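You operate a simulated robot arm through the tools that you are given. There is no shell and no other tool. Be economical: measure what you need, move in short steps, check, and stop when the job is done.

The job below is to be done with a simulated robot arm. You get a single attempt, and the scene is never put back.

JOB
Seat the blue button in the set jig, shut the plate, torque bolts ONE, TWO, THREE.
Fine: the button from the grey stand; one run of the 4 N m driver a bolt, in that order; driver back in its holster; the spacer stays in. Set down upright: blue driver.

The check looks at the end state, three seconds after you hand in, the way a careful person would. Anything else that was tipped, shoved, dropped, spilled or broken makes it a failure.

ROBOT AND FRAMES
A 7-joint arm with a two-finger parallel gripper, fixed in place. Base frame: the origin is at the foot of the arm, x ahead of it, y to its left, z up; the work surface is at about z = 0.864. Lengths are in m, angles in rad, forces in N, time in s.
Its first joint turns from -2.897 to 2.897 rad. Payload 4.4 kg.
Tool frame: the origin (TCP) lies between the finger pads and is the grasp point; the fingertips stand 0.023 m ahead of it; z points along the fingers, y is the line along which they close. Largest opening 0.094 m; finger width 0.038, thickness 0.01; the body of the gripper, 0.054 by 0.096 m, starts 0.039 m behind the TCP.
Orientation is that of the tool frame in the base frame, as [roll, pitch, yaw] about the fixed x, y, z axes, in that order (R = Rz(yaw) Ry(pitch) Rx(roll)). With the fingers straight down and closing along the base's y, the tool's x points along the base's -x, its y along +y and its z along -z.

CONTROLS
- The arm moves only by the tool step_arm. Its argument "series" is a list of rows, each a list of 3 entries, a list of its own where there are three numbers: the shift along the tool's x, y, z in units of 150 mm (1.0 is 150 mm), then the turn, a rotation vector about the tool's x, y, z in units of 180 degrees (1.0 is 180 degrees), then the opening, from 0 (shut) to 1 (fully open). In form: [[[dx, dy, dz], [wx, wy, wz], hand], ...]. A call has 1 to 20 rows; each row is the pose to reach, as a shift and turn from the pose commanded when the call began, along the tool's axes at that moment. A call with a number of a shift or a turn outside -1 to 1 is refused whole. Each row takes 0.2 s and may step no farther than 0.05 m and 0.15 rad from the row before; otherwise, or with a gripper value out of range, the whole call is refused. A pose out of reach is approached as far as the arm can. The call stops where the force on the tool passes 90 N (or 10 N more than at its start, if that is more) or the arm is blocked; 0.2 s more then pass. Each finger travels about 0.072 m/s and halts on what it meets, pressing with about 34 N; the grip force reading is that of the motor and also rises with nothing between the fingers. The clock runs only during rows and for 0.2 s after the last one: add rows that repeat a pose to give the fingers time. It gives the time, the measured TCP pose, the force on the tool (base axes), the opening and the grip force at its end, in the units of the frame above (readings bear some noise), with the torque about the TCP (base axes, N m) and any sound that the robot's microphone picked up.
- Cameras (640 x 400 px; columns grow to the right, rows downward): "scene" is fixed at [0.4012, 0.5, 1.5103]; the picture's right is [-0.00, -1.00, 0.00], its down [-0.81, 0.00, -0.58] and it looks along [0.58, -0.00, -0.81] (base axes); focal length 214 px, centre (320, 200). "wrist" rides on the gripper at [0.086, 0.016, -0.075] in the tool frame; the picture's right is [-0.18, 0.98, 0.00], its down [-0.58, -0.11, -0.81] and it looks along [-0.79, -0.15, 0.59] (tool axes); focal length 243 px, centre (320, 200). There is no depth. A picture from a camera that has moved, and an enlarged one, comes with that camera's place and axes in the base frame and with its lens.
- camera(camera): a new picture of that camera. No time passes.
- zoom(camera, box): a new picture of the part [left, top, right, bottom] of that camera's present view, enlarged. No time passes.
- job_done(): hands the job in; it is judged then, once.

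Go step by step. Nothing tells you positions but the pictures and the camera data: compare them with the known pose of the tool, close in by small moves and look again before you grip or let go. The budget is 120 turns and 64 pictures, counting those below and the enlarged ones. Unless the task says otherwise, let go and move clear before handing in, and close with one line.

The tools are called as a command line: name --argument value ..., lists and objects as JSON in quotes. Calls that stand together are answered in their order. step_arm: Moves the arm, as the interface text tells. Its arguments: {"type":"object","properties":{"series":{"type":"array"}},"required":["series"]} The other tools are called the same way: camera (camera) takes a picture; zoom (camera, box) takes an enlarged picture of a part of a camera's view; job_done () hands the job in.

At the start:

```text
t: 0.0
eef_pos: [0.5251, 0.3739, 1.3311]
ee_rot: [-3.141, 0.001, 3.141]
ft_force: [0.3, 0.4, 0.1]
moment: [0.02, -0.01, -0.07]
gripper_width: 0.0938
finger_force: 0.1
```

scene: 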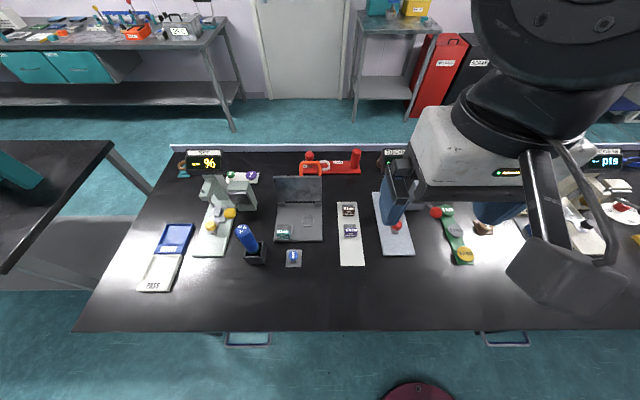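
wrist: 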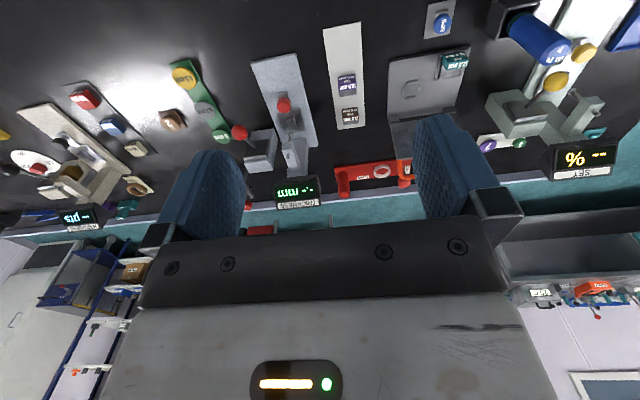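

I see a bench with several stations; the jig seems to be the grey hinged plate in the middle with a blue button on a grey stand in front of it. I'll look closer first.

zoom --camera "scene" --box '[130, 140, 290, 300]'

zoom --camera "scene" --box '[260, 140, 420, 280]'

zoom --camera "wrist" --box '[360, 0, 640, 190]'

```text
2.50 times, centred on (210, 220) of scene
camera zoom: at [0.4012, 0.5, 1.5103], right [0.0, -1.0, 0.0], down [-0.81, 0.0, -0.58], along [0.58, 0.0, -0.81], focal length 536 px, centre (595, 150)
```

zoom: 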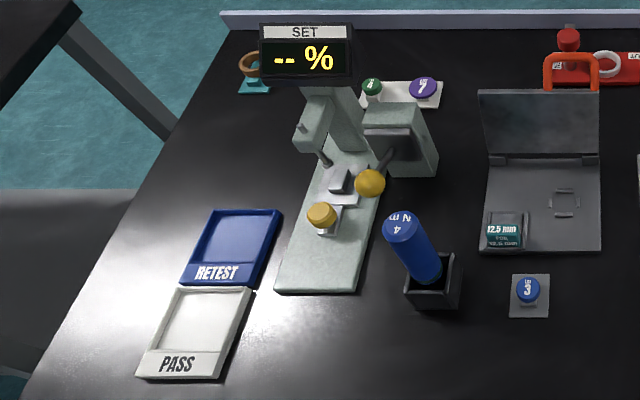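

```text
2.86 times, centred on (340, 210) of scene
camera zoom: at [0.4012, 0.5, 1.5103], right [0.0, -1.0, 0.0], down [-0.81, 0.0, -0.58], along [0.58, 0.0, -0.81], focal length 613 px, centre (263, 171)
```

zoom: 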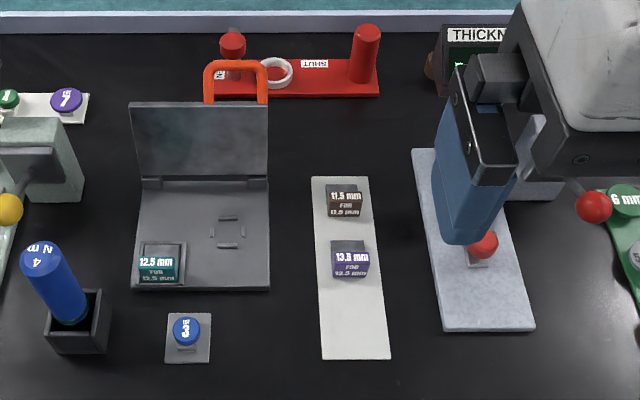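

```text
2.11 times, centred on (500, 95) of wrist
camera zoom: at [0.4373, 0.3905, 1.406], right [0.18, 0.98, 0.0], down [0.58, -0.11, 0.81], along [0.79, -0.15, -0.59], focal length 511 px, centre (-59, 421)
```

zoom: 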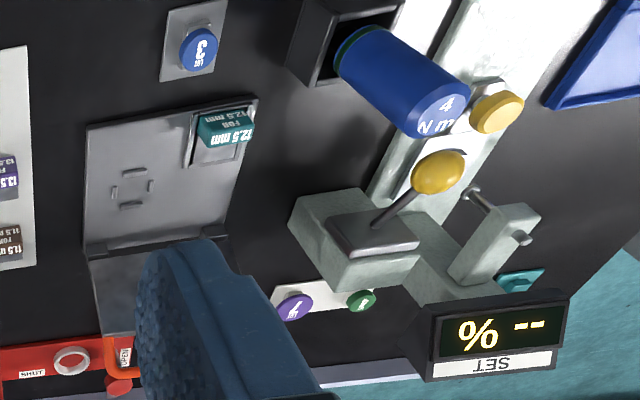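

The set jig is the grey hinged plate around (0.77, 0.57), the button stand at about (0.64, 0.58). The bolts aren't clear yet, so I'll move the wrist camera over for a better view.

step_arm --series '[[[0.1, 0.25, 0], [0, 0, 0], 1], [[0.2, 0.5, 0], [0, 0, 0], 1], [[0.35, 0.75, 0.1], [0, 0, 0], 1], [[0.5, 1.0, 0.2], [0, 0, 0], 1], [[0.67, 1.0, 0.35], [0, 0, 0], 1], [[0.67, 1.0, 0.35], [0, 0, 0], 1]]'

camera --camera "wrist"

camera --camera "scene"

```text
t: 1.4
eef_pos: [0.4277, 0.526, 1.2784]
ee_rot: [3.141, 0.0, 3.141]
ft_force: [0.3, 0.4, -0.4]
moment: [0.0, 0.03, -0.03]
gripper_width: 0.094
finger_force: 0.1
```

```text
58 pictures are left
camera wrist: at [0.3393, 0.543, 1.3526], right [0.18, 0.98, 0.0], down [0.58, -0.11, 0.81], along [0.79, -0.15, -0.59], focal length 243 px, centre (320, 200)
```

wrist: 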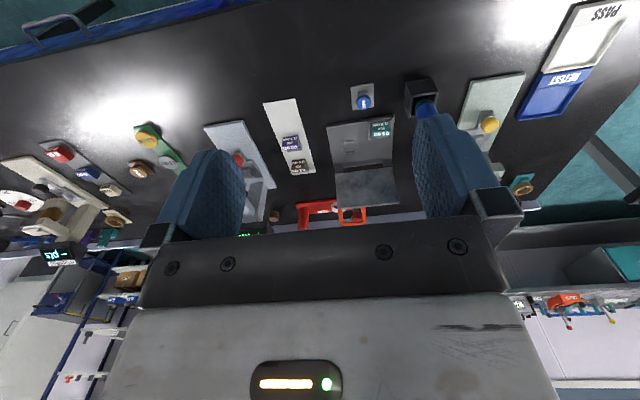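

```text
57 pictures are left
```

scene: 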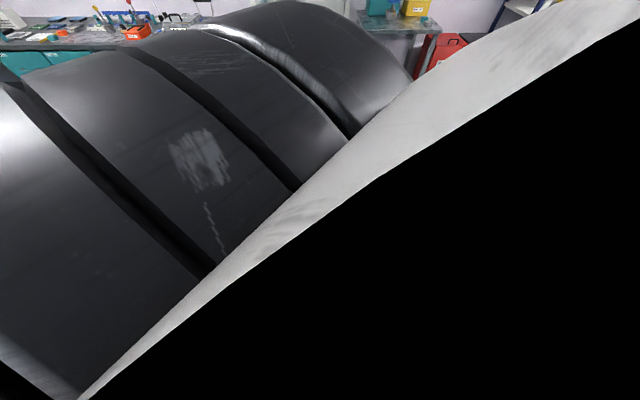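

The scene camera is blocked from here, but the wrist view is good; I'll zoom into the jig.

zoom --camera "wrist" --box '[280, 80, 460, 230]'

```text
2.67 times, centred on (370, 155) of wrist
camera zoom: at [0.3393, 0.543, 1.3526], right [0.18, 0.98, 0.0], down [0.58, -0.11, 0.81], along [0.79, -0.15, -0.59], focal length 647 px, centre (187, 320)
```

zoom: 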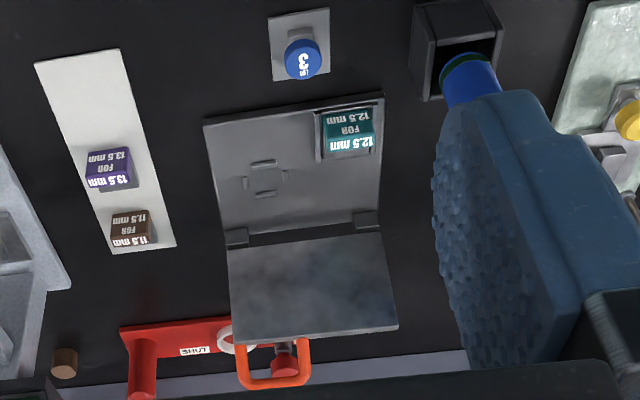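

The lid stands upright at x≈0.845 with an orange loop handle on its outer side; the button's top is at about (0.634, 0.578, 0.900) and the seat marks at (0.768, 0.541). I'll descend above the button.

step_arm --series '[[[-0.2, 0.1, 0.2], [0, 0, 0], 1], [[-0.4, 0.2, 0.4], [0, 0, 0], 1], [[-0.6, 0.3, 0.6], [0, 0, 0], 1], [[-0.8, 0.347, 0.75], [0, 0, 0], 1], [[-0.9, 0.347, 0.95], [0, 0, 0], 1], [[-0.9, 0.347, 0.95], [0, 0, 0], 1]]'

camera --camera "wrist"

camera --camera "scene"

```text
t: 2.8
eef_pos: [0.5624, 0.5784, 1.1373]
ee_rot: [-3.141, -0.001, 3.141]
ft_force: [-0.1, -0.4, 0.3]
moment: [0.01, 0.02, -0.01]
gripper_width: 0.0939
finger_force: 0.0
```

```text
55 pictures are left
camera wrist: at [0.4742, 0.5941, 1.2116], right [0.18, 0.98, 0.0], down [0.58, -0.11, 0.81], along [0.79, -0.15, -0.59], focal length 243 px, centre (320, 200)
```

wrist: 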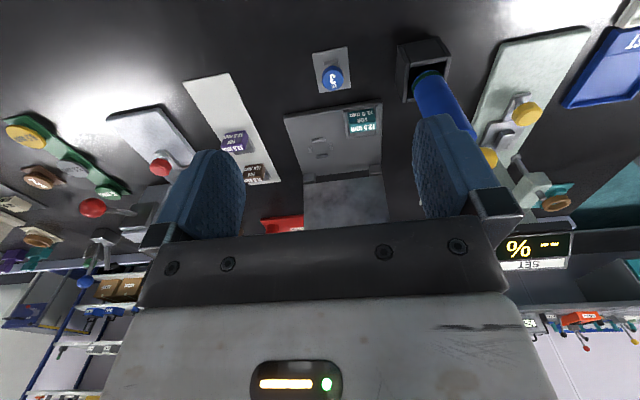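

```text
54 pictures are left
```

scene: 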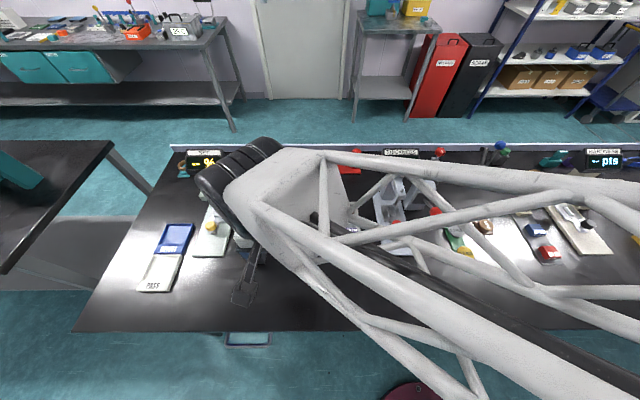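

zoom --camera "wrist" --box '[280, 30, 480, 160]'

step_arm --series '[[[-0.2, 0, 0.2], [0, 0, 0], 1], [[-0.4, 0, 0.4], [0, 0, 0], 1], [[-0.48, 0, 0.7], [0, 0, 0], 1], [[-0.48, 0, 0.9], [0, 0, 0], 1], [[-0.48, 0, 0.9], [0, 0, 0], 1]]'

camera --camera "wrist"

```text
3.08 times, centred on (380, 95) of wrist
camera zoom: at [0.4742, 0.5941, 1.2116], right [0.18, 0.98, 0.0], down [0.58, -0.11, 0.81], along [0.79, -0.15, -0.59], focal length 746 px, centre (135, 523)
```

zoom: 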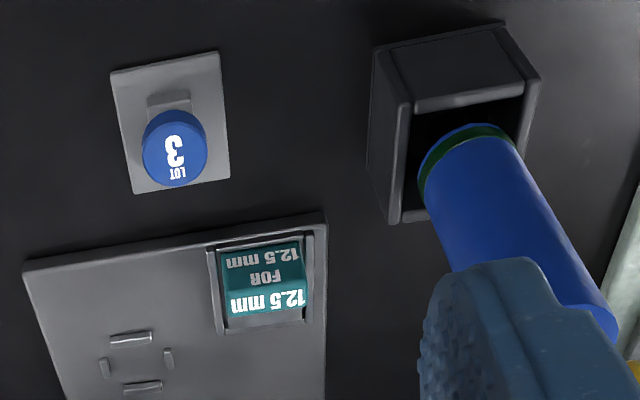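

```text
t: 4.0
eef_pos: [0.631, 0.5774, 1.0049]
ee_rot: [-3.141, -0.002, -3.141]
ft_force: [-0.3, -0.3, -0.4]
moment: [-0.04, 0.04, -0.01]
gripper_width: 0.0939
finger_force: 0.1
```

```text
52 pictures are left
camera wrist: at [0.5436, 0.5933, 1.0792], right [0.18, 0.98, 0.0], down [0.58, -0.11, 0.81], along [0.79, -0.15, -0.59], focal length 243 px, centre (320, 200)
```

wrist: 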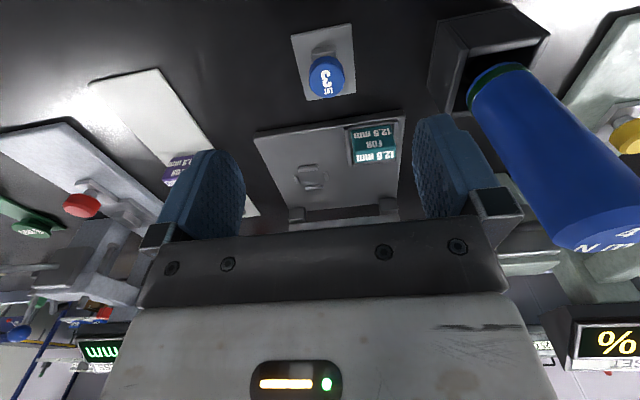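

zoom --camera "wrist" --box '[280, 10, 400, 110]'

zoom --camera "wrist" --box '[240, 100, 420, 230]'

```text
4.00 times, centred on (340, 60) of wrist
camera zoom: at [0.5436, 0.5933, 1.0792], right [0.18, 0.98, 0.0], down [0.58, -0.11, 0.81], along [0.79, -0.15, -0.59], focal length 970 px, centre (240, 760)
```

zoom: 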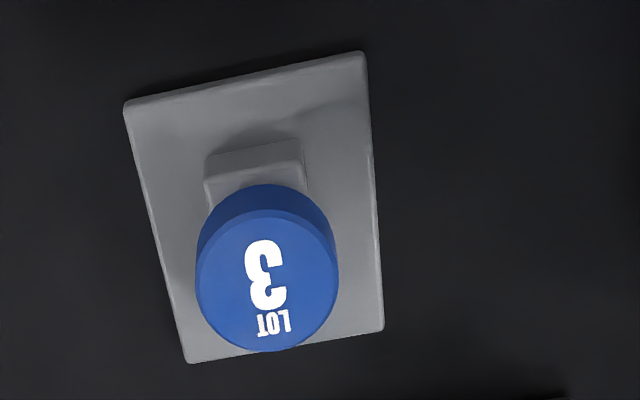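

```text
3.08 times, centred on (330, 165) of wrist
camera zoom: at [0.5436, 0.5933, 1.0792], right [0.18, 0.98, 0.0], down [0.58, -0.11, 0.81], along [0.79, -0.15, -0.59], focal length 746 px, centre (289, 308)
```

zoom: 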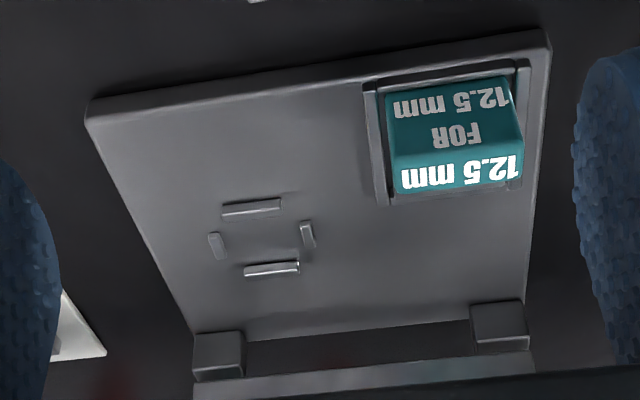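

The button is a disc about 27 mm across sitting on a small post; the seat's locating bars are centred near (0.768, 0.5405). I'll lower to just over the button and look.

step_arm --series '[[[-0.02, 0.02, 0.2], [0, 0, 0], 0.6], [[-0.02, 0.02, 0.4], [0, 0, 0], 0.6], [[-0.02, 0.02, 0.48], [0, 0, 0], 0.6], [[-0.02, 0.02, 0.48], [0, 0, 0], 0.6], [[-0.02, 0.02, 0.48], [0, 0, 0], 0.6]]'

zoom --camera "wrist" --box '[220, 60, 440, 220]'

camera --camera "scene"

```text
t: 5.2
eef_pos: [0.6335, 0.5811, 0.9324]
ee_rot: [-3.141, 0.001, -3.14]
ft_force: [0.4, 0.1, 0.2]
moment: [0.0, -0.04, 0.03]
gripper_width: 0.0566
finger_force: 0.1
```

```text
2.50 times, centred on (330, 140) of wrist
camera zoom: at [0.5459, 0.5964, 1.0054], right [0.18, 0.98, 0.0], down [0.58, -0.11, 0.81], along [0.79, -0.15, -0.59], focal length 606 px, centre (295, 350)
```

zoom: 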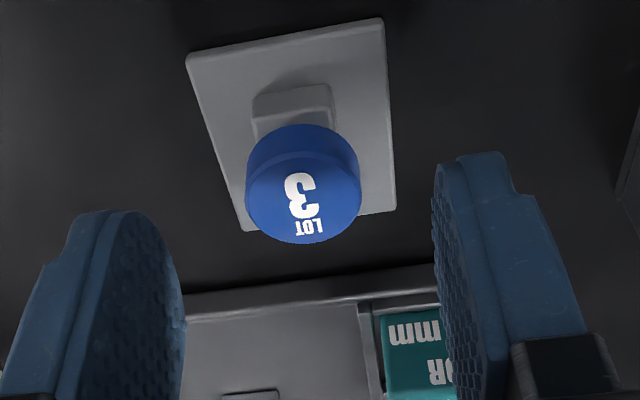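

```text
48 pictures are left
```

scene: 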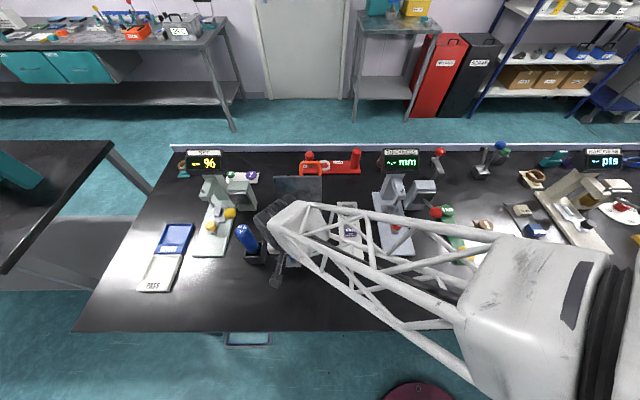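

step_arm --series '[[[-0.007, 0, 0.129], [0, 0, 0], 0.6], [[-0.007, 0, 0.129], [0, 0, 0], 0.6], [[-0.007, 0, 0.129], [0, 0, 0], 0.3], [[-0.007, 0, 0.129], [0, 0, 0], 0.1], [[-0.007, 0, 0.129], [0, 0, 0], 0.1], [[-0.007, 0, 0.129], [0, 0, 0], 0.1], [[-0.007, 0, 0.129], [0, 0, 0], 0.1]]'

zoom --camera "wrist" --box '[220, 60, 440, 220]'

```text
t: 6.8
eef_pos: [0.6354, 0.5795, 0.911]
ee_rot: [-3.14, -0.001, 3.141]
ft_force: [-0.2, 1.1, 0.8]
moment: [-0.02, 0.02, 0.02]
gripper_width: 0.0095
finger_force: 0.1
```

```text
2.50 times, centred on (330, 140) of wrist
camera zoom: at [0.5481, 0.5962, 0.9858], right [0.18, 0.98, 0.0], down [0.58, -0.11, 0.81], along [0.79, -0.15, -0.59], focal length 606 px, centre (295, 350)
```

zoom: 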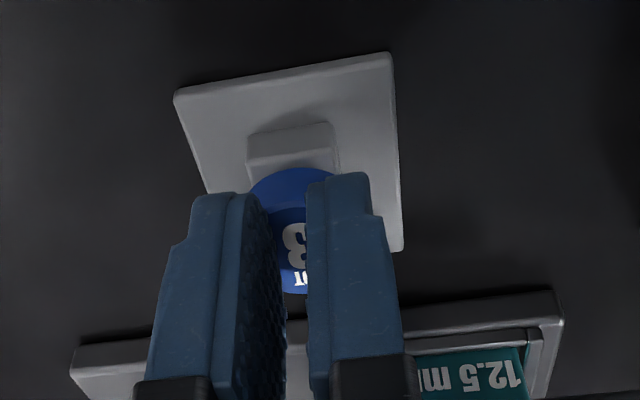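

The fingers closed just above the button, so its top is lower than I estimated (~0.885) and its centre nearer x≈0.644. I'll open, shift and re-check.

step_arm --series '[[[0, 0, -0.05], [0, 0, 0], 0.2], [[0, 0, -0.05], [0, 0, 0], 0.5], [[-0.055, -0.005, -0.05], [0, 0, 0], 0.6], [[-0.055, -0.005, -0.05], [0, 0, 0], 0.6], [[-0.055, -0.005, 0.0], [0, 0, 0], 0.6], [[-0.055, -0.005, 0.0], [0, 0, 0], 0.6]]'

zoom --camera "wrist" --box '[220, 60, 440, 220]'

```text
t: 8.2
eef_pos: [0.6448, 0.5778, 0.9099]
ee_rot: [3.141, 0.001, 3.141]
ft_force: [-0.2, -0.2, 0.3]
moment: [-0.01, 0.0, -0.03]
gripper_width: 0.0564
finger_force: 0.0
```

```text
2.50 times, centred on (330, 140) of wrist
camera zoom: at [0.5559, 0.5945, 0.9849], right [0.18, 0.98, 0.0], down [0.58, -0.11, 0.81], along [0.79, -0.15, -0.59], focal length 606 px, centre (295, 350)
```

zoom: 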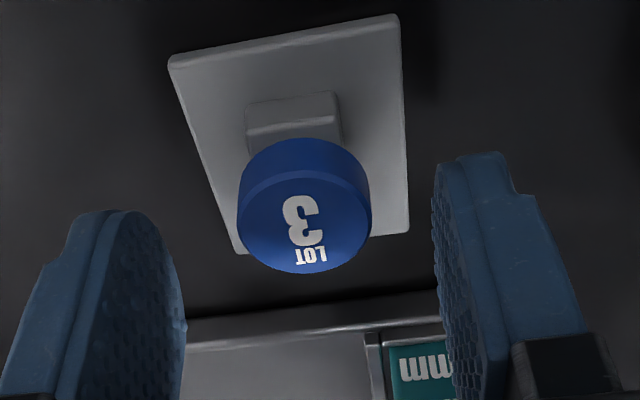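

step_arm --series '[[[0.01, 0.01, 0.068], [0, 0, 0], 0.6], [[0.01, 0.01, 0.068], [0, 0, 0], 0.6], [[0.01, 0.01, 0.068], [0, 0, 0], 0.4], [[0.01, 0.01, 0.068], [0, 0, 0], 0.2], [[0.01, 0.01, 0.068], [0, 0, 0], 0.2], [[0.01, 0.01, 0.068], [0, 0, 0], 0.2]]'

zoom --camera "wrist" --box '[220, 60, 440, 220]'

```text
t: 9.6
eef_pos: [0.6408, 0.5795, 0.8983]
ee_rot: [-3.14, -0.001, -3.141]
ft_force: [-0.8, -1.0, -0.8]
moment: [0.03, 0.02, 0.04]
gripper_width: 0.0271
finger_force: 33.8
```

```text
2.50 times, centred on (330, 140) of wrist
camera zoom: at [0.554, 0.5958, 0.9728], right [0.18, 0.98, 0.0], down [0.58, -0.11, 0.81], along [0.79, -0.15, -0.59], focal length 606 px, centre (295, 350)
```

zoom: 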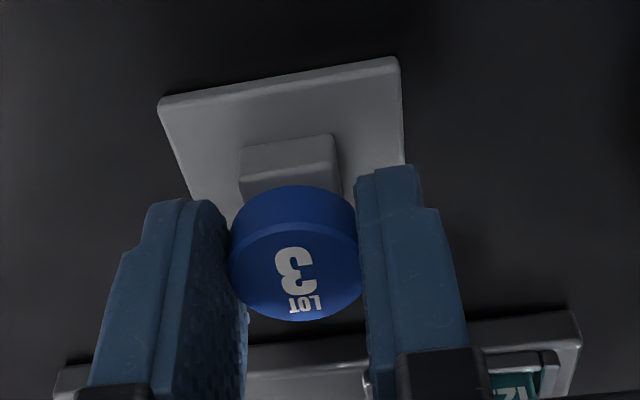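

Gripped (27 mm), but the tips are nearly flush with the button's underside; I'll regrip about 4 mm higher so the fingertips clear the seat bars, then lift.

step_arm --series '[[[0, 0, 0], [0, 0, 0], 0.4], [[0, 0, 0], [0, 0, 0], 0.4], [[-0.01, 0, -0.027], [0, 0, 0], 0.4], [[-0.01, 0, -0.027], [0, 0, 0], 0.4], [[-0.01, 0, -0.027], [0, 0, 0], 0.2], [[-0.01, 0, -0.027], [0, 0, 0], 0.2], [[-0.01, 0, -0.027], [0, 0, 0], 0.2], [[-0.01, 0, -0.1], [0, 0, 0], 0.2], [[-0.01, 0, -0.3], [0, 0, 0], 0.2], [[-0.01, 0, -0.4], [0, 0, 0], 0.2], [[-0.01, 0, -0.4], [0, 0, 0], 0.2]]'

zoom --camera "wrist" --box '[220, 60, 440, 220]'

```text
t: 12.0
eef_pos: [0.6433, 0.5797, 0.9599]
ee_rot: [-3.14, 0.0, -3.141]
ft_force: [-0.8, 0.1, -1.1]
moment: [-0.01, 0.0, -0.02]
gripper_width: 0.0259
finger_force: 33.8
```

```text
2.50 times, centred on (330, 140) of wrist
camera zoom: at [0.5553, 0.596, 1.0356], right [0.18, 0.98, 0.0], down [0.58, -0.11, 0.81], along [0.79, -0.15, -0.59], focal length 606 px, centre (295, 350)
```

zoom: 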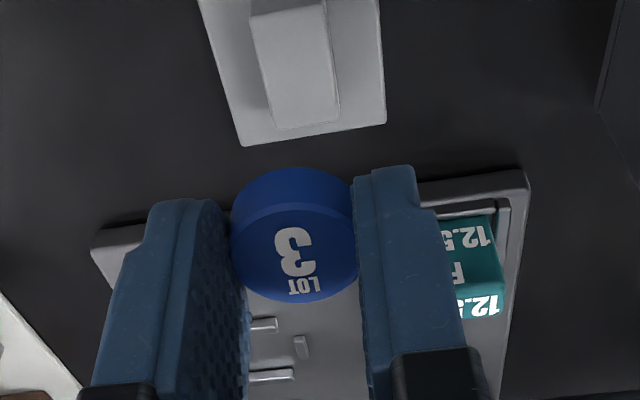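

step_arm --series '[[[-0.25, -0.08, -0.05], [0, 0, 0], 0.2], [[-0.5, -0.16, -0.05], [0, 0, 0], 0.2], [[-0.75, -0.24, -0.05], [0, 0, 0], 0.2], [[-0.847, -0.26, -0.05], [0, 0, 0], 0.2], [[-0.847, -0.26, 0.0], [0, 0, 0], 0.2], [[-0.847, -0.26, 0.0], [0, 0, 0], 0.2]]'

zoom --camera "wrist" --box '[220, 40, 440, 200]'

zoom --camera "scene" --box '[220, 140, 380, 280]'

```text
t: 13.4
eef_pos: [0.7702, 0.5417, 0.9599]
ee_rot: [-3.14, 0.0, -3.141]
ft_force: [0.1, 0.0, -0.3]
moment: [0.02, -0.05, 0.0]
gripper_width: 0.0261
finger_force: 34.3
```

```text
2.50 times, centred on (330, 120) of wrist
camera zoom: at [0.6828, 0.5571, 1.0344], right [0.18, 0.98, 0.0], down [0.58, -0.11, 0.81], along [0.79, -0.15, -0.59], focal length 606 px, centre (295, 400)
```

zoom: 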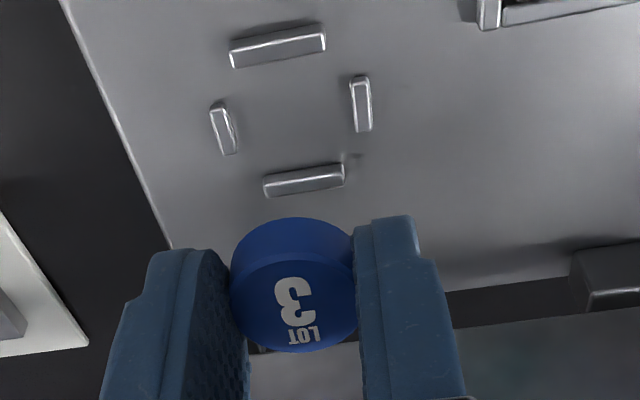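

```text
2.86 times, centred on (300, 210) of scene
camera zoom: at [0.4012, 0.5, 1.5103], right [0.0, -1.0, 0.0], down [-0.81, 0.0, -0.58], along [0.58, 0.0, -0.81], focal length 613 px, centre (377, 171)
```

zoom: 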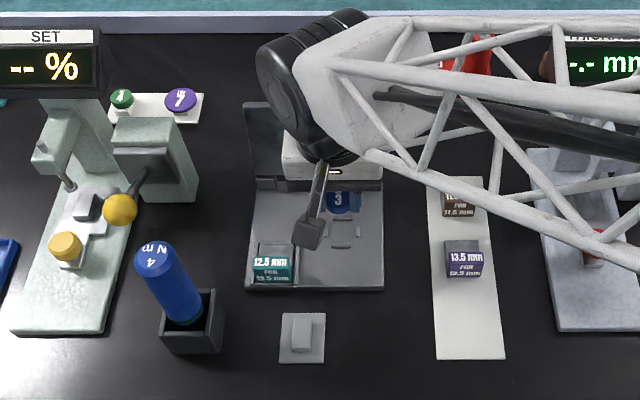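

step_arm --series '[[[0.01, -0.009, 0.2], [0, 0, 0], 0.2], [[0.01, -0.009, 0.3], [0, 0, 0], 0.2], [[0.01, -0.009, 0.31], [0, 0, 0], 0.2], [[0.01, -0.009, 0.31], [0, 0, 0], 0.2]]'

zoom --camera "wrist" --box '[240, 80, 400, 200]'

```text
t: 14.4
eef_pos: [0.7692, 0.5393, 0.914]
ee_rot: [3.14, -0.001, 3.14]
ft_force: [-0.1, 0.4, 0.6]
moment: [0.01, -0.01, 0.0]
gripper_width: 0.0258
finger_force: 34.2
```

```text
3.33 times, centred on (320, 140) of wrist
camera zoom: at [0.6821, 0.5553, 0.9879], right [0.18, 0.98, 0.0], down [0.58, -0.11, 0.81], along [0.79, -0.15, -0.59], focal length 809 px, centre (320, 400)
```

zoom: 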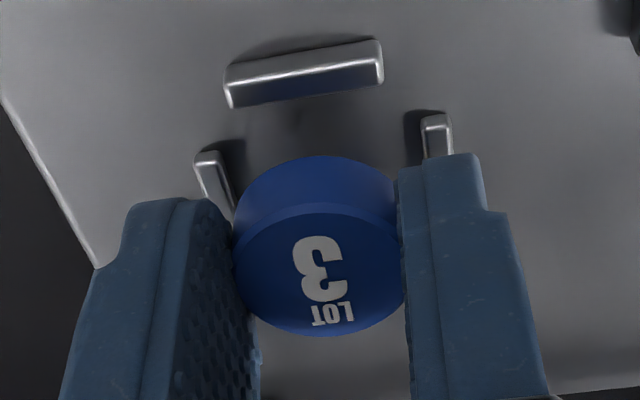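

Alignment looks good; I'll lower in small steps and watch the force.

step_arm --series '[[[0.007, 0.003, 0.02], [0, 0, 0], 0.2], [[0.007, 0.003, 0.04], [0, 0, 0], 0.2], [[0.007, 0.003, 0.05], [0, 0, 0], 0.2], [[0.007, 0.003, 0.05], [0, 0, 0], 0.2]]'

zoom --camera "wrist" --box '[240, 80, 400, 200]'

```text
t: 15.4
eef_pos: [0.7684, 0.54, 0.9067]
ee_rot: [-3.139, 0.0, -3.141]
ft_force: [0.5, 0.4, -0.6]
moment: [0.01, 0.01, -0.02]
gripper_width: 0.0259
finger_force: 34.2
```

```text
3.33 times, centred on (320, 140) of wrist
camera zoom: at [0.6809, 0.5559, 0.9798], right [0.18, 0.98, 0.0], down [0.58, -0.11, 0.81], along [0.79, -0.15, -0.59], focal length 809 px, centre (320, 400)
```

zoom: 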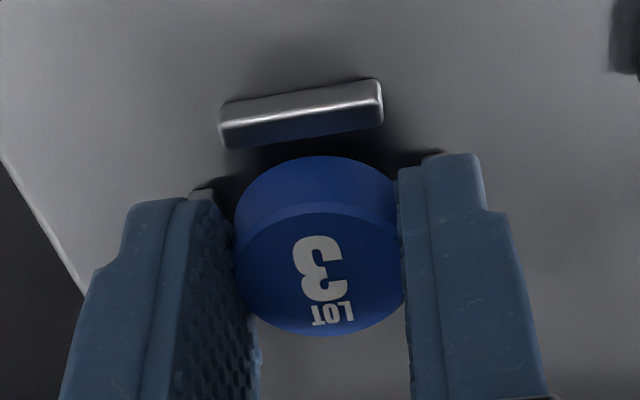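

step_arm --series '[[[0, 0, 0.012], [0, 0, 0], 0.2], [[0, 0, 0.024], [0, 0, 0], 0.2], [[0, 0, 0.024], [0, 0, 0], 0.2]]'

zoom --camera "wrist" --box '[240, 80, 400, 200]'

```text
t: 16.2
eef_pos: [0.7687, 0.5408, 0.9015]
ee_rot: [3.141, -0.001, -3.141]
ft_force: [-0.9, -0.3, 0.0]
moment: [0.01, 0.01, 0.04]
gripper_width: 0.026
finger_force: 34.0
```

```text
3.33 times, centred on (320, 140) of wrist
camera zoom: at [0.6801, 0.5565, 0.9765], right [0.18, 0.98, 0.0], down [0.58, -0.11, 0.81], along [0.79, -0.15, -0.59], focal length 809 px, centre (320, 400)
```

zoom: 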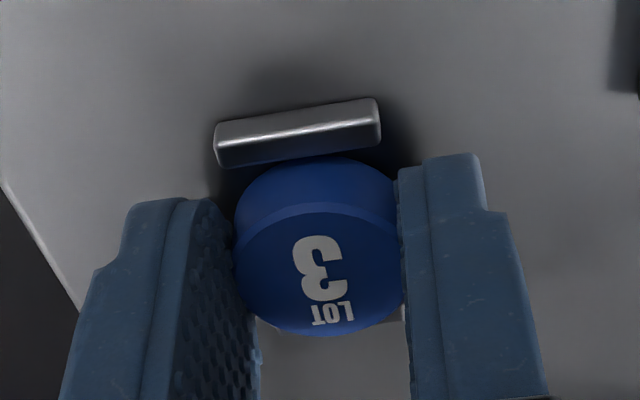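

step_arm --series '[[[0, 0, 0.008], [0, 0, 0], 0.2], [[0, 0, 0.015], [0, 0, 0], 0.2], [[0, 0, 0.015], [0, 0, 0], 0.2]]'

zoom --camera "wrist" --box '[240, 80, 400, 200]'

```text
t: 17.0
eef_pos: [0.7677, 0.5416, 0.9007]
ee_rot: [3.14, 0.002, 3.141]
ft_force: [-5.6, -0.5, 19.7]
moment: [-0.07, 0.09, -0.02]
gripper_width: 0.026
finger_force: 34.0
```

```text
3.33 times, centred on (320, 140) of wrist
camera zoom: at [0.6804, 0.5569, 0.975], right [0.18, 0.98, 0.0], down [0.58, -0.11, 0.81], along [0.79, -0.15, -0.59], focal length 809 px, centre (320, 400)
```

zoom: 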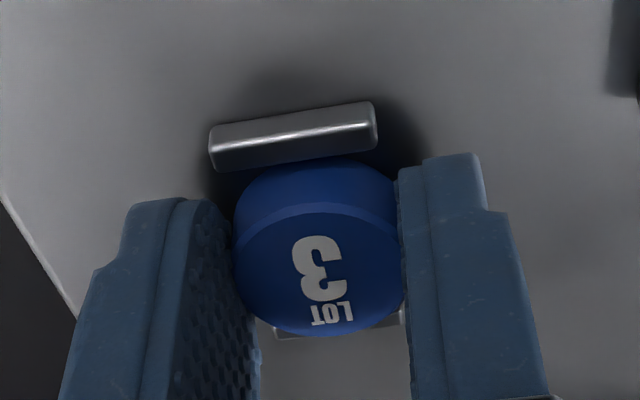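

Contact of about 20 N, centred under the button, so it's at the seat. I'll ease off the load, open and rise.

step_arm --series '[[[0, 0, -0.005], [0, 0, 0], 0.2], [[0, 0, -0.007], [0, 0, 0], 0.35], [[0, 0, -0.007], [0, 0, 0], 0.45], [[0, 0, -0.007], [0, 0, 0], 0.5], [[0, 0, -0.007], [0, 0, 0], 0.5], [[0, 0, -0.15], [0, 0, 0], 0.5], [[0, 0, -0.4], [0, 0, 0], 0.5], [[0, 0, -0.5], [0, 0, 0], 0.5]]'

zoom --camera "wrist" --box '[220, 40, 440, 200]'

```text
t: 18.8
eef_pos: [0.7697, 0.5406, 0.9754]
ee_rot: [-3.14, 0.0, 3.141]
ft_force: [0.1, -0.3, -0.4]
moment: [0.03, 0.02, -0.04]
gripper_width: 0.0468
finger_force: 0.0
```

```text
2.50 times, centred on (330, 120) of wrist
camera zoom: at [0.6819, 0.5562, 1.0492], right [0.18, 0.98, 0.0], down [0.58, -0.11, 0.81], along [0.79, -0.15, -0.59], focal length 606 px, centre (295, 400)
```

zoom: 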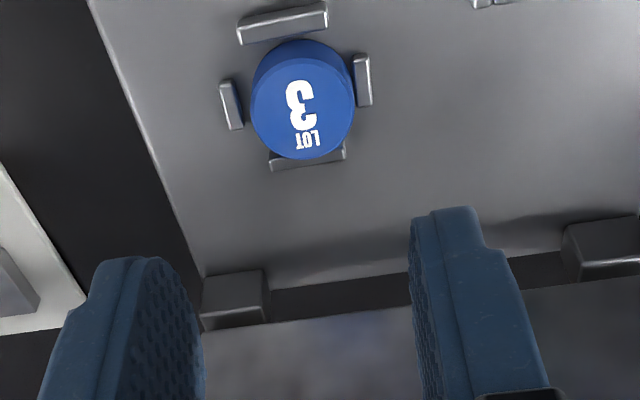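

The button sits squarely in its nest. Next is the plate: I'll rise and look down over the lid at its orange handle.

step_arm --series '[[[0.1, -0.02, -0.3], [0, 0, 0], 0.7], [[0.1, -0.04, -0.6], [0, 0, 0], 1], [[0.0, -0.07, -0.9], [0, 0, 0], 1], [[-0.1, -0.07, -1.0], [0, 0, 0], 1], [[-0.1, -0.07, -1.0], [0, 0, 0], 1]]'

camera --camera "wrist"

zoom --camera "wrist" --box '[220, 0, 440, 160]'

```text
t: 20.0
eef_pos: [0.7839, 0.5308, 1.1237]
ee_rot: [3.14, -0.001, -3.141]
ft_force: [-0.3, 0.3, 0.3]
moment: [0.08, -0.02, -0.03]
gripper_width: 0.0939
finger_force: 0.1
```

```text
36 pictures are left
camera wrist: at [0.6958, 0.5461, 1.1971], right [0.18, 0.98, 0.0], down [0.58, -0.11, 0.81], along [0.79, -0.15, -0.59], focal length 243 px, centre (320, 200)
```

wrist: 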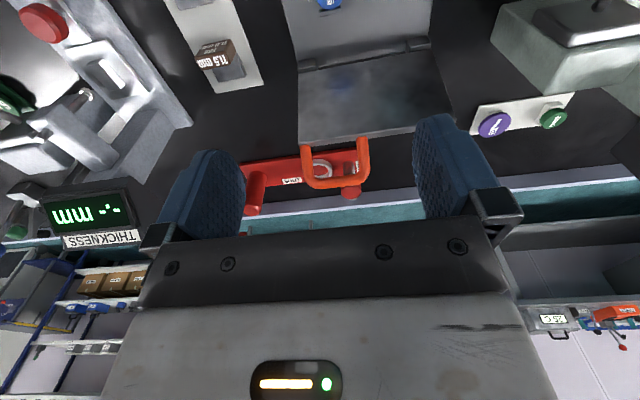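

```text
2.50 times, centred on (330, 80) of wrist
camera zoom: at [0.6958, 0.5461, 1.1971], right [0.18, 0.98, 0.0], down [0.58, -0.11, 0.81], along [0.79, -0.15, -0.59], focal length 606 px, centre (295, 500)
```

zoom: 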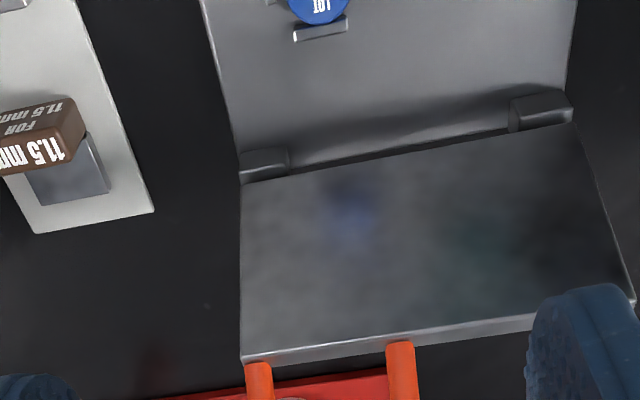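

The handle loop spans y≈0.493–0.564, reaching to x≈0.90 at z≈1.02. I'll tilt the tool 30° outward and hover over it, then grip its two legs, which lets the lid pivot about the grip axis.

step_arm --series '[[[0, -0.02, 0], [0, -0.042, 0], 1], [[0, -0.02, 0], [0, -0.084, 0], 1], [[-0.1, -0.02, 0], [0, -0.126, 0], 1], [[-0.3, -0.02, 0], [0, -0.167, 0], 1], [[-0.5, -0.02, 0.1], [0, -0.167, 0], 1], [[-0.693, -0.02, 0.2], [0, -0.167, 0], 1], [[-0.693, -0.02, 0.35], [0, -0.167, 0], 1], [[-0.693, -0.02, 0.35], [0, -0.167, 0], 1]]'

camera --camera "wrist"

zoom --camera "scene" --box '[220, 120, 420, 280]'

```text
t: 21.8
eef_pos: [0.8873, 0.5262, 1.0734]
ee_rot: [3.142, 0.526, -3.141]
ft_force: [-0.1, 0.5, 0.6]
moment: [-0.01, 0.02, 0.0]
gripper_width: 0.0939
finger_force: 0.0
```

```text
34 pictures are left
camera wrist: at [0.7747, 0.5421, 1.0935], right [0.16, 0.98, 0.09], down [0.1, -0.11, 0.99], along [0.98, -0.15, -0.12], focal length 243 px, centre (320, 200)
```

wrist: 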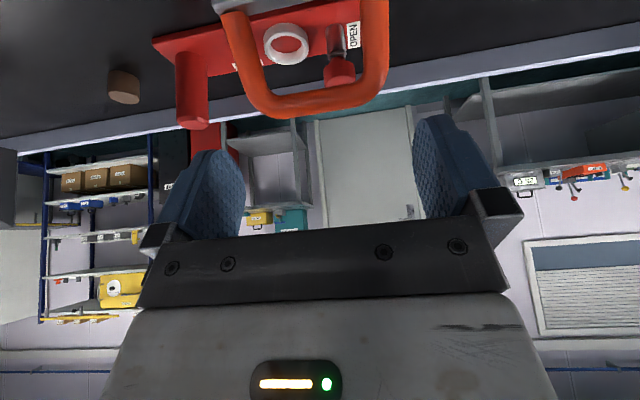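

```text
2.50 times, centred on (320, 200) of scene
camera zoom: at [0.4012, 0.5, 1.5103], right [0.0, -1.0, 0.0], down [-0.81, 0.0, -0.58], along [0.58, 0.0, -0.81], focal length 536 px, centre (320, 200)
```

zoom: 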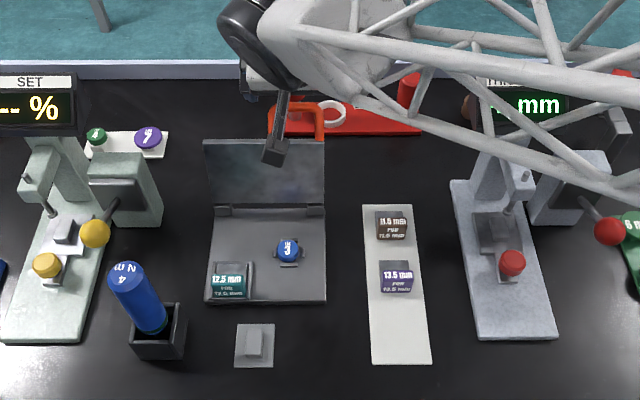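

Reached. The loop is between the fingers; I'll lower around its legs and close.

step_arm --series '[[[0.08, 0.005, 0.16], [0, 0, 0], 1], [[0.166, 0.007, 0.328], [0, 0, 0], 1], [[0.166, 0.007, 0.328], [0, 0, 0], 1]]'

camera --camera "wrist"

```text
t: 22.6
eef_pos: [0.8891, 0.5284, 1.0194]
ee_rot: [-3.141, 0.526, -3.141]
ft_force: [-0.1, 0.9, 0.3]
moment: [0.01, -0.01, 0.04]
gripper_width: 0.094
finger_force: 0.0
```

```text
32 pictures are left
camera wrist: at [0.777, 0.5446, 1.04], right [0.16, 0.98, 0.09], down [0.1, -0.11, 0.99], along [0.98, -0.15, -0.11], focal length 243 px, centre (320, 200)
```

wrist: 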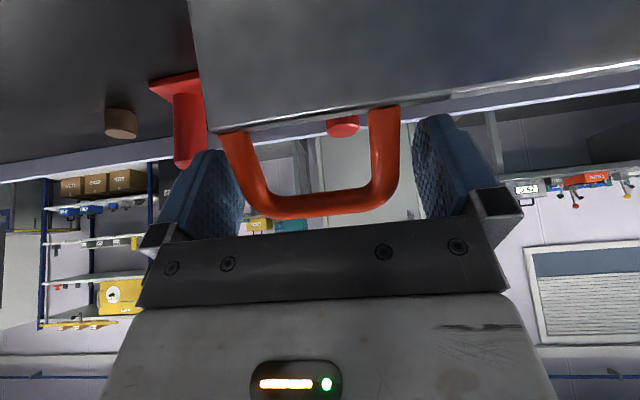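

The loop actually angles upward; I'll re-centre on its legs slightly and close on it.

step_arm --series '[[[0.044, 0, -0.057], [0, 0, 0], 1], [[0.044, 0, -0.057], [0, 0, 0], 0.85], [[0.044, 0, -0.057], [0, 0, 0], 0.7], [[0.044, 0, -0.057], [0, 0, 0], 0.65], [[0.044, 0, -0.057], [0, 0, 0], 0.65]]'

camera --camera "wrist"

```text
t: 23.8
eef_pos: [0.8793, 0.5276, 1.0225]
ee_rot: [3.141, 0.524, -3.138]
ft_force: [0.8, 9.4, -4.2]
moment: [0.44, -0.13, 0.01]
gripper_width: 0.071
finger_force: 44.8
```

```text
31 pictures are left
camera wrist: at [0.7662, 0.5442, 1.0425], right [0.16, 0.98, 0.09], down [0.1, -0.11, 0.99], along [0.98, -0.15, -0.12], focal length 243 px, centre (320, 200)
```

wrist: 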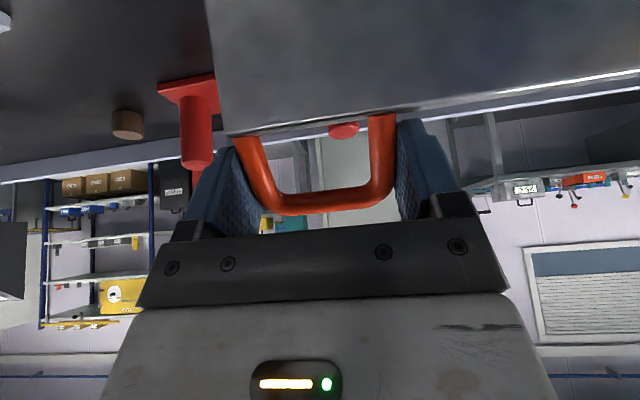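

Gripped at 71 mm. I'd rather hold nearer the loop's outer end so the fingertips clear the plate when flat, so I'll regrip about 12 mm further out, then pull the first 20° of closure.

step_arm --series '[[[0, 0, 0], [0, 0, 0], 0.85], [[0, 0, 0], [0, 0, 0], 0.85], [[-0.083, 0.007, -0.01], [0, 0, 0], 0.85], [[-0.083, 0.007, -0.01], [0, 0, 0], 0.85], [[-0.083, 0.007, -0.01], [0, 0, 0], 0.65], [[-0.083, 0.007, -0.01], [0, 0, 0], 0.65], [[-0.083, 0.007, -0.01], [0, 0, 0], 0.65]]'

step_arm --series '[[[0.065, 0, -0.057], [0, 0, 0], 0.65], [[0.13, 0, -0.114], [0, 0, 0], 0.65], [[0.204, 0, -0.16], [0, 0, 0], 0.65], [[0.278, 0, -0.204], [0, 0, 0], 0.65]]'

camera --camera "wrist"

```text
t: 25.4
eef_pos: [0.8898, 0.5282, 1.0298]
ee_rot: [-3.14, 0.524, 3.141]
ft_force: [-6.6, -22.8, 5.2]
moment: [-0.69, 0.65, -0.11]
gripper_width: 0.0704
finger_force: 44.8
```

```text
t: 26.4
eef_pos: [0.8385, 0.5268, 1.0361]
ee_rot: [-3.141, 0.526, -3.141]
ft_force: [4.8, -3.9, 1.6]
moment: [-0.19, -0.69, 0.53]
gripper_width: 0.0711
finger_force: 33.7
```

```text
30 pictures are left
camera wrist: at [0.7252, 0.5439, 1.0559], right [0.16, 0.98, 0.09], down [0.1, -0.11, 0.99], along [0.98, -0.15, -0.11], focal length 243 px, centre (320, 200)
```

wrist: 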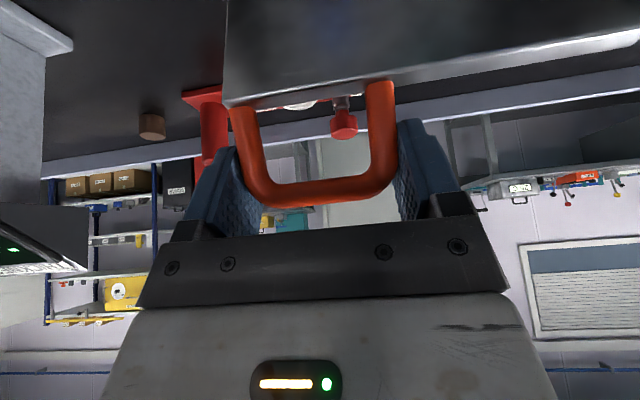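

step_arm --series '[[[0.08, 0, -0.035], [0, 0.014, 0], 0.65], [[0.161, 0, -0.063], [0, 0.028, 0], 0.65], [[0.246, 0, -0.082], [0, 0.042, 0], 0.65], [[0.331, 0, -0.097], [0, 0.056, 0], 0.65], [[0.418, 0, -0.102], [0, 0.07, 0], 0.65], [[0.505, 0, -0.102], [0, 0.084, 0], 0.65], [[0.59, 0, -0.092], [0, 0.098, 0], 0.65], [[0.675, 0, -0.076], [0, 0.111, 0], 0.65]]'

camera --camera "wrist"

```text
t: 28.2
eef_pos: [0.7462, 0.5274, 0.9932]
ee_rot: [3.141, 0.177, 3.141]
ft_force: [23.1, -5.4, -10.1]
moment: [0.33, -1.62, 0.16]
gripper_width: 0.0705
finger_force: 45.3
```

```text
29 pictures are left
camera wrist: at [0.6473, 0.544, 1.0512], right [0.18, 0.98, 0.03], down [0.43, -0.11, 0.9], along [0.88, -0.15, -0.44], focal length 243 px, centre (320, 200)
```

wrist: 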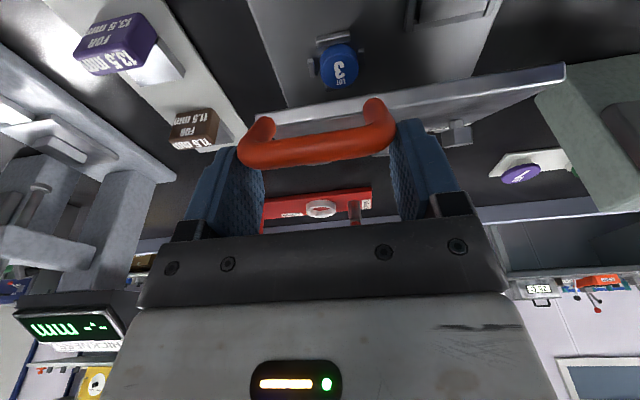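

The lid follows well, about 60° closed. Continuing down to ~85°.

step_arm --series '[[[0.039, 0, 0.044], [0, 0.007, 0], 0.65], [[0.078, 0, 0.088], [0, 0.014, 0], 0.65], [[0.121, 0, 0.128], [0, 0.021, 0], 0.65], [[0.164, 0, 0.169], [0, 0.028, 0], 0.65], [[0.2, 0, 0.215], [0, 0.036, 0], 0.65], [[0.239, 0, 0.26], [0, 0.044, 0], 0.65], [[0.262, 0, 0.295], [0, 0.05, 0], 0.65], [[0.286, 0, 0.33], [0, 0.056, 0], 0.65]]'

camera --camera "wrist"

zoom --camera "scene" --box '[220, 150, 380, 270]'

```text
t: 30.0
eef_pos: [0.7122, 0.5274, 0.939]
ee_rot: [3.141, 0.001, -3.14]
ft_force: [6.3, -21.7, -1.2]
moment: [-0.42, -0.39, 0.37]
gripper_width: 0.0711
finger_force: 11.4
```

```text
28 pictures are left
camera wrist: at [0.624, 0.5442, 1.0128], right [0.18, 0.98, 0.0], down [0.58, -0.11, 0.81], along [0.79, -0.15, -0.59], focal length 243 px, centre (320, 200)
```

wrist: 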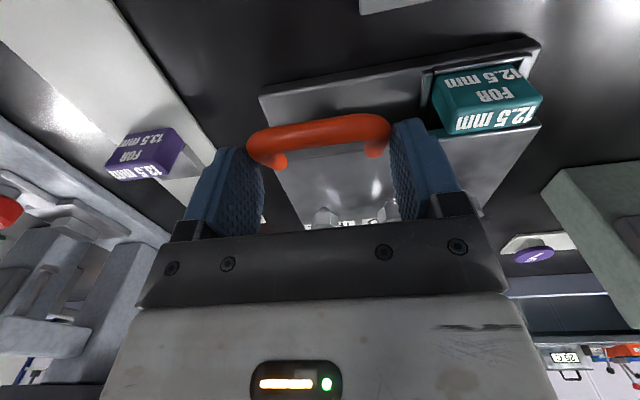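

```text
3.33 times, centred on (300, 210) of scene
camera zoom: at [0.4012, 0.5, 1.5103], right [0.0, -1.0, 0.0], down [-0.81, 0.0, -0.58], along [0.58, 0.0, -0.81], focal length 715 px, centre (387, 167)
```

zoom: 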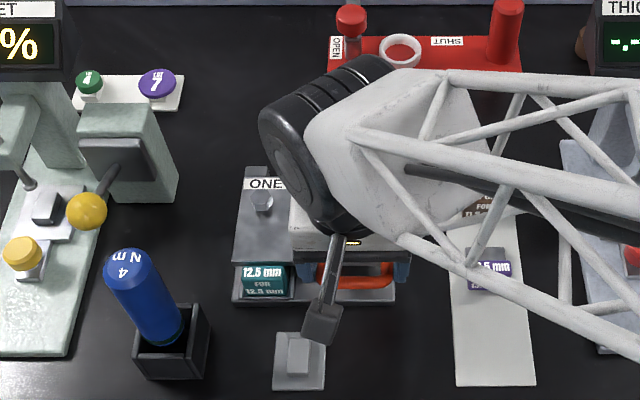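

The plate is nearly down and bolt ONE is visible at its back left. I'll lower the last bit while watching the force.

step_arm --series '[[[0.01, -0.007, 0.02], [0, 0, 0], 0.65], [[0.02, -0.007, 0.04], [0, 0, 0], 0.65], [[0.02, -0.007, 0.055], [0, 0, 0], 0.65], [[0.02, -0.007, 0.055], [0, 0, 0], 0.65]]'

camera --camera "wrist"

```text
t: 31.0
eef_pos: [0.7099, 0.5276, 0.932]
ee_rot: [-3.14, 0.002, 3.14]
ft_force: [1.9, -28.8, 20.2]
moment: [-1.1, -0.94, 0.28]
gripper_width: 0.0704
finger_force: 45.1
```

```text
26 pictures are left
camera wrist: at [0.6215, 0.5438, 1.005], right [0.18, 0.98, 0.0], down [0.58, -0.11, 0.81], along [0.79, -0.15, -0.59], focal length 243 px, centre (320, 200)
```

wrist: 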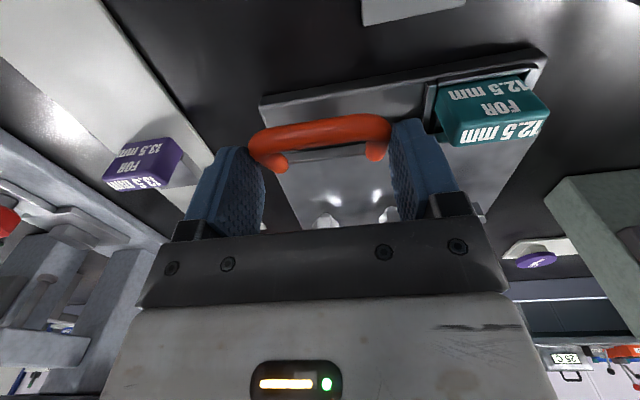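

It now rests on the button/spacer (20 N resistance). I'll release, rise and inspect.

step_arm --series '[[[0, 0, 0], [0, 0, 0], 0.8], [[0, 0, 0], [0, 0, 0], 1], [[0, 0, 0], [0, 0, 0], 1], [[0, 0, -0.25], [0, 0, 0], 1], [[0.2, 0, -0.5], [0, 0, 0], 1], [[0.4, 0, -0.75], [0, 0, 0], 1], [[0.5, 0, -1], [0, 0, 0], 1], [[0.5, 0, -1], [0, 0, 0], 1]]'

zoom --camera "wrist" --box '[260, 30, 420, 160]'

zoom --camera "scene" --box '[220, 150, 380, 270]'

```text
t: 32.8
eef_pos: [0.6356, 0.5274, 1.0791]
ee_rot: [3.141, -0.001, -3.14]
ft_force: [-0.6, 0.5, 0.4]
moment: [0.01, 0.03, 0.02]
gripper_width: 0.0939
finger_force: 0.1
```

```text
3.08 times, centred on (340, 95) of wrist
camera zoom: at [0.548, 0.5434, 1.1539], right [0.18, 0.98, 0.0], down [0.58, -0.11, 0.81], along [0.79, -0.15, -0.59], focal length 746 px, centre (258, 523)
```

zoom: 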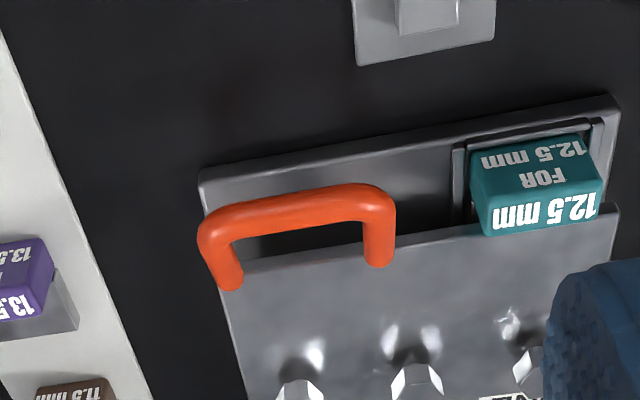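

```text
3.33 times, centred on (300, 210) of scene
camera zoom: at [0.4012, 0.5, 1.5103], right [0.0, -1.0, 0.0], down [-0.81, 0.0, -0.58], along [0.58, 0.0, -0.81], focal length 715 px, centre (387, 167)
```

zoom: 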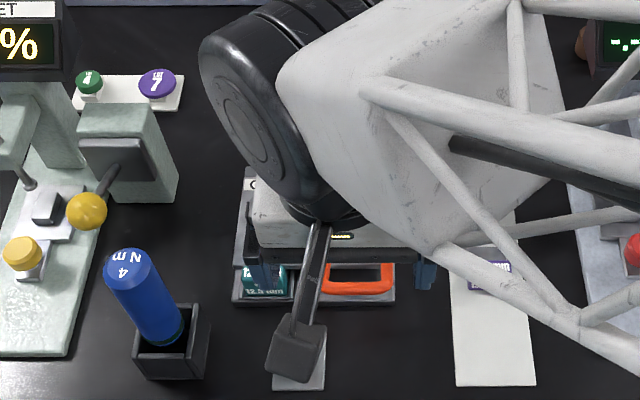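

zoom --camera "wrist" --box '[290, 110, 450, 230]'

```text
3.33 times, centred on (370, 170) of wrist
camera zoom: at [0.548, 0.5434, 1.1539], right [0.18, 0.98, 0.0], down [0.58, -0.11, 0.81], along [0.79, -0.15, -0.59], focal length 809 px, centre (153, 300)
```

zoom: 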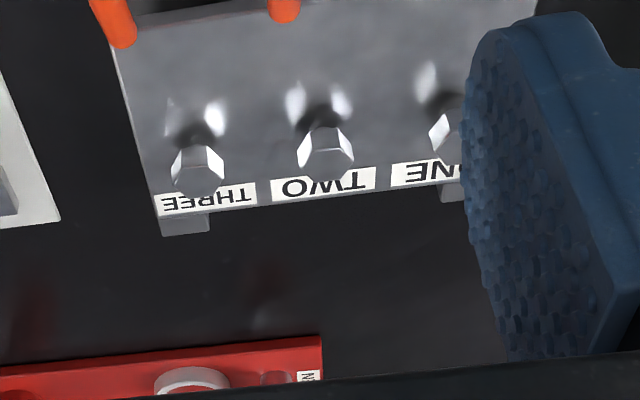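

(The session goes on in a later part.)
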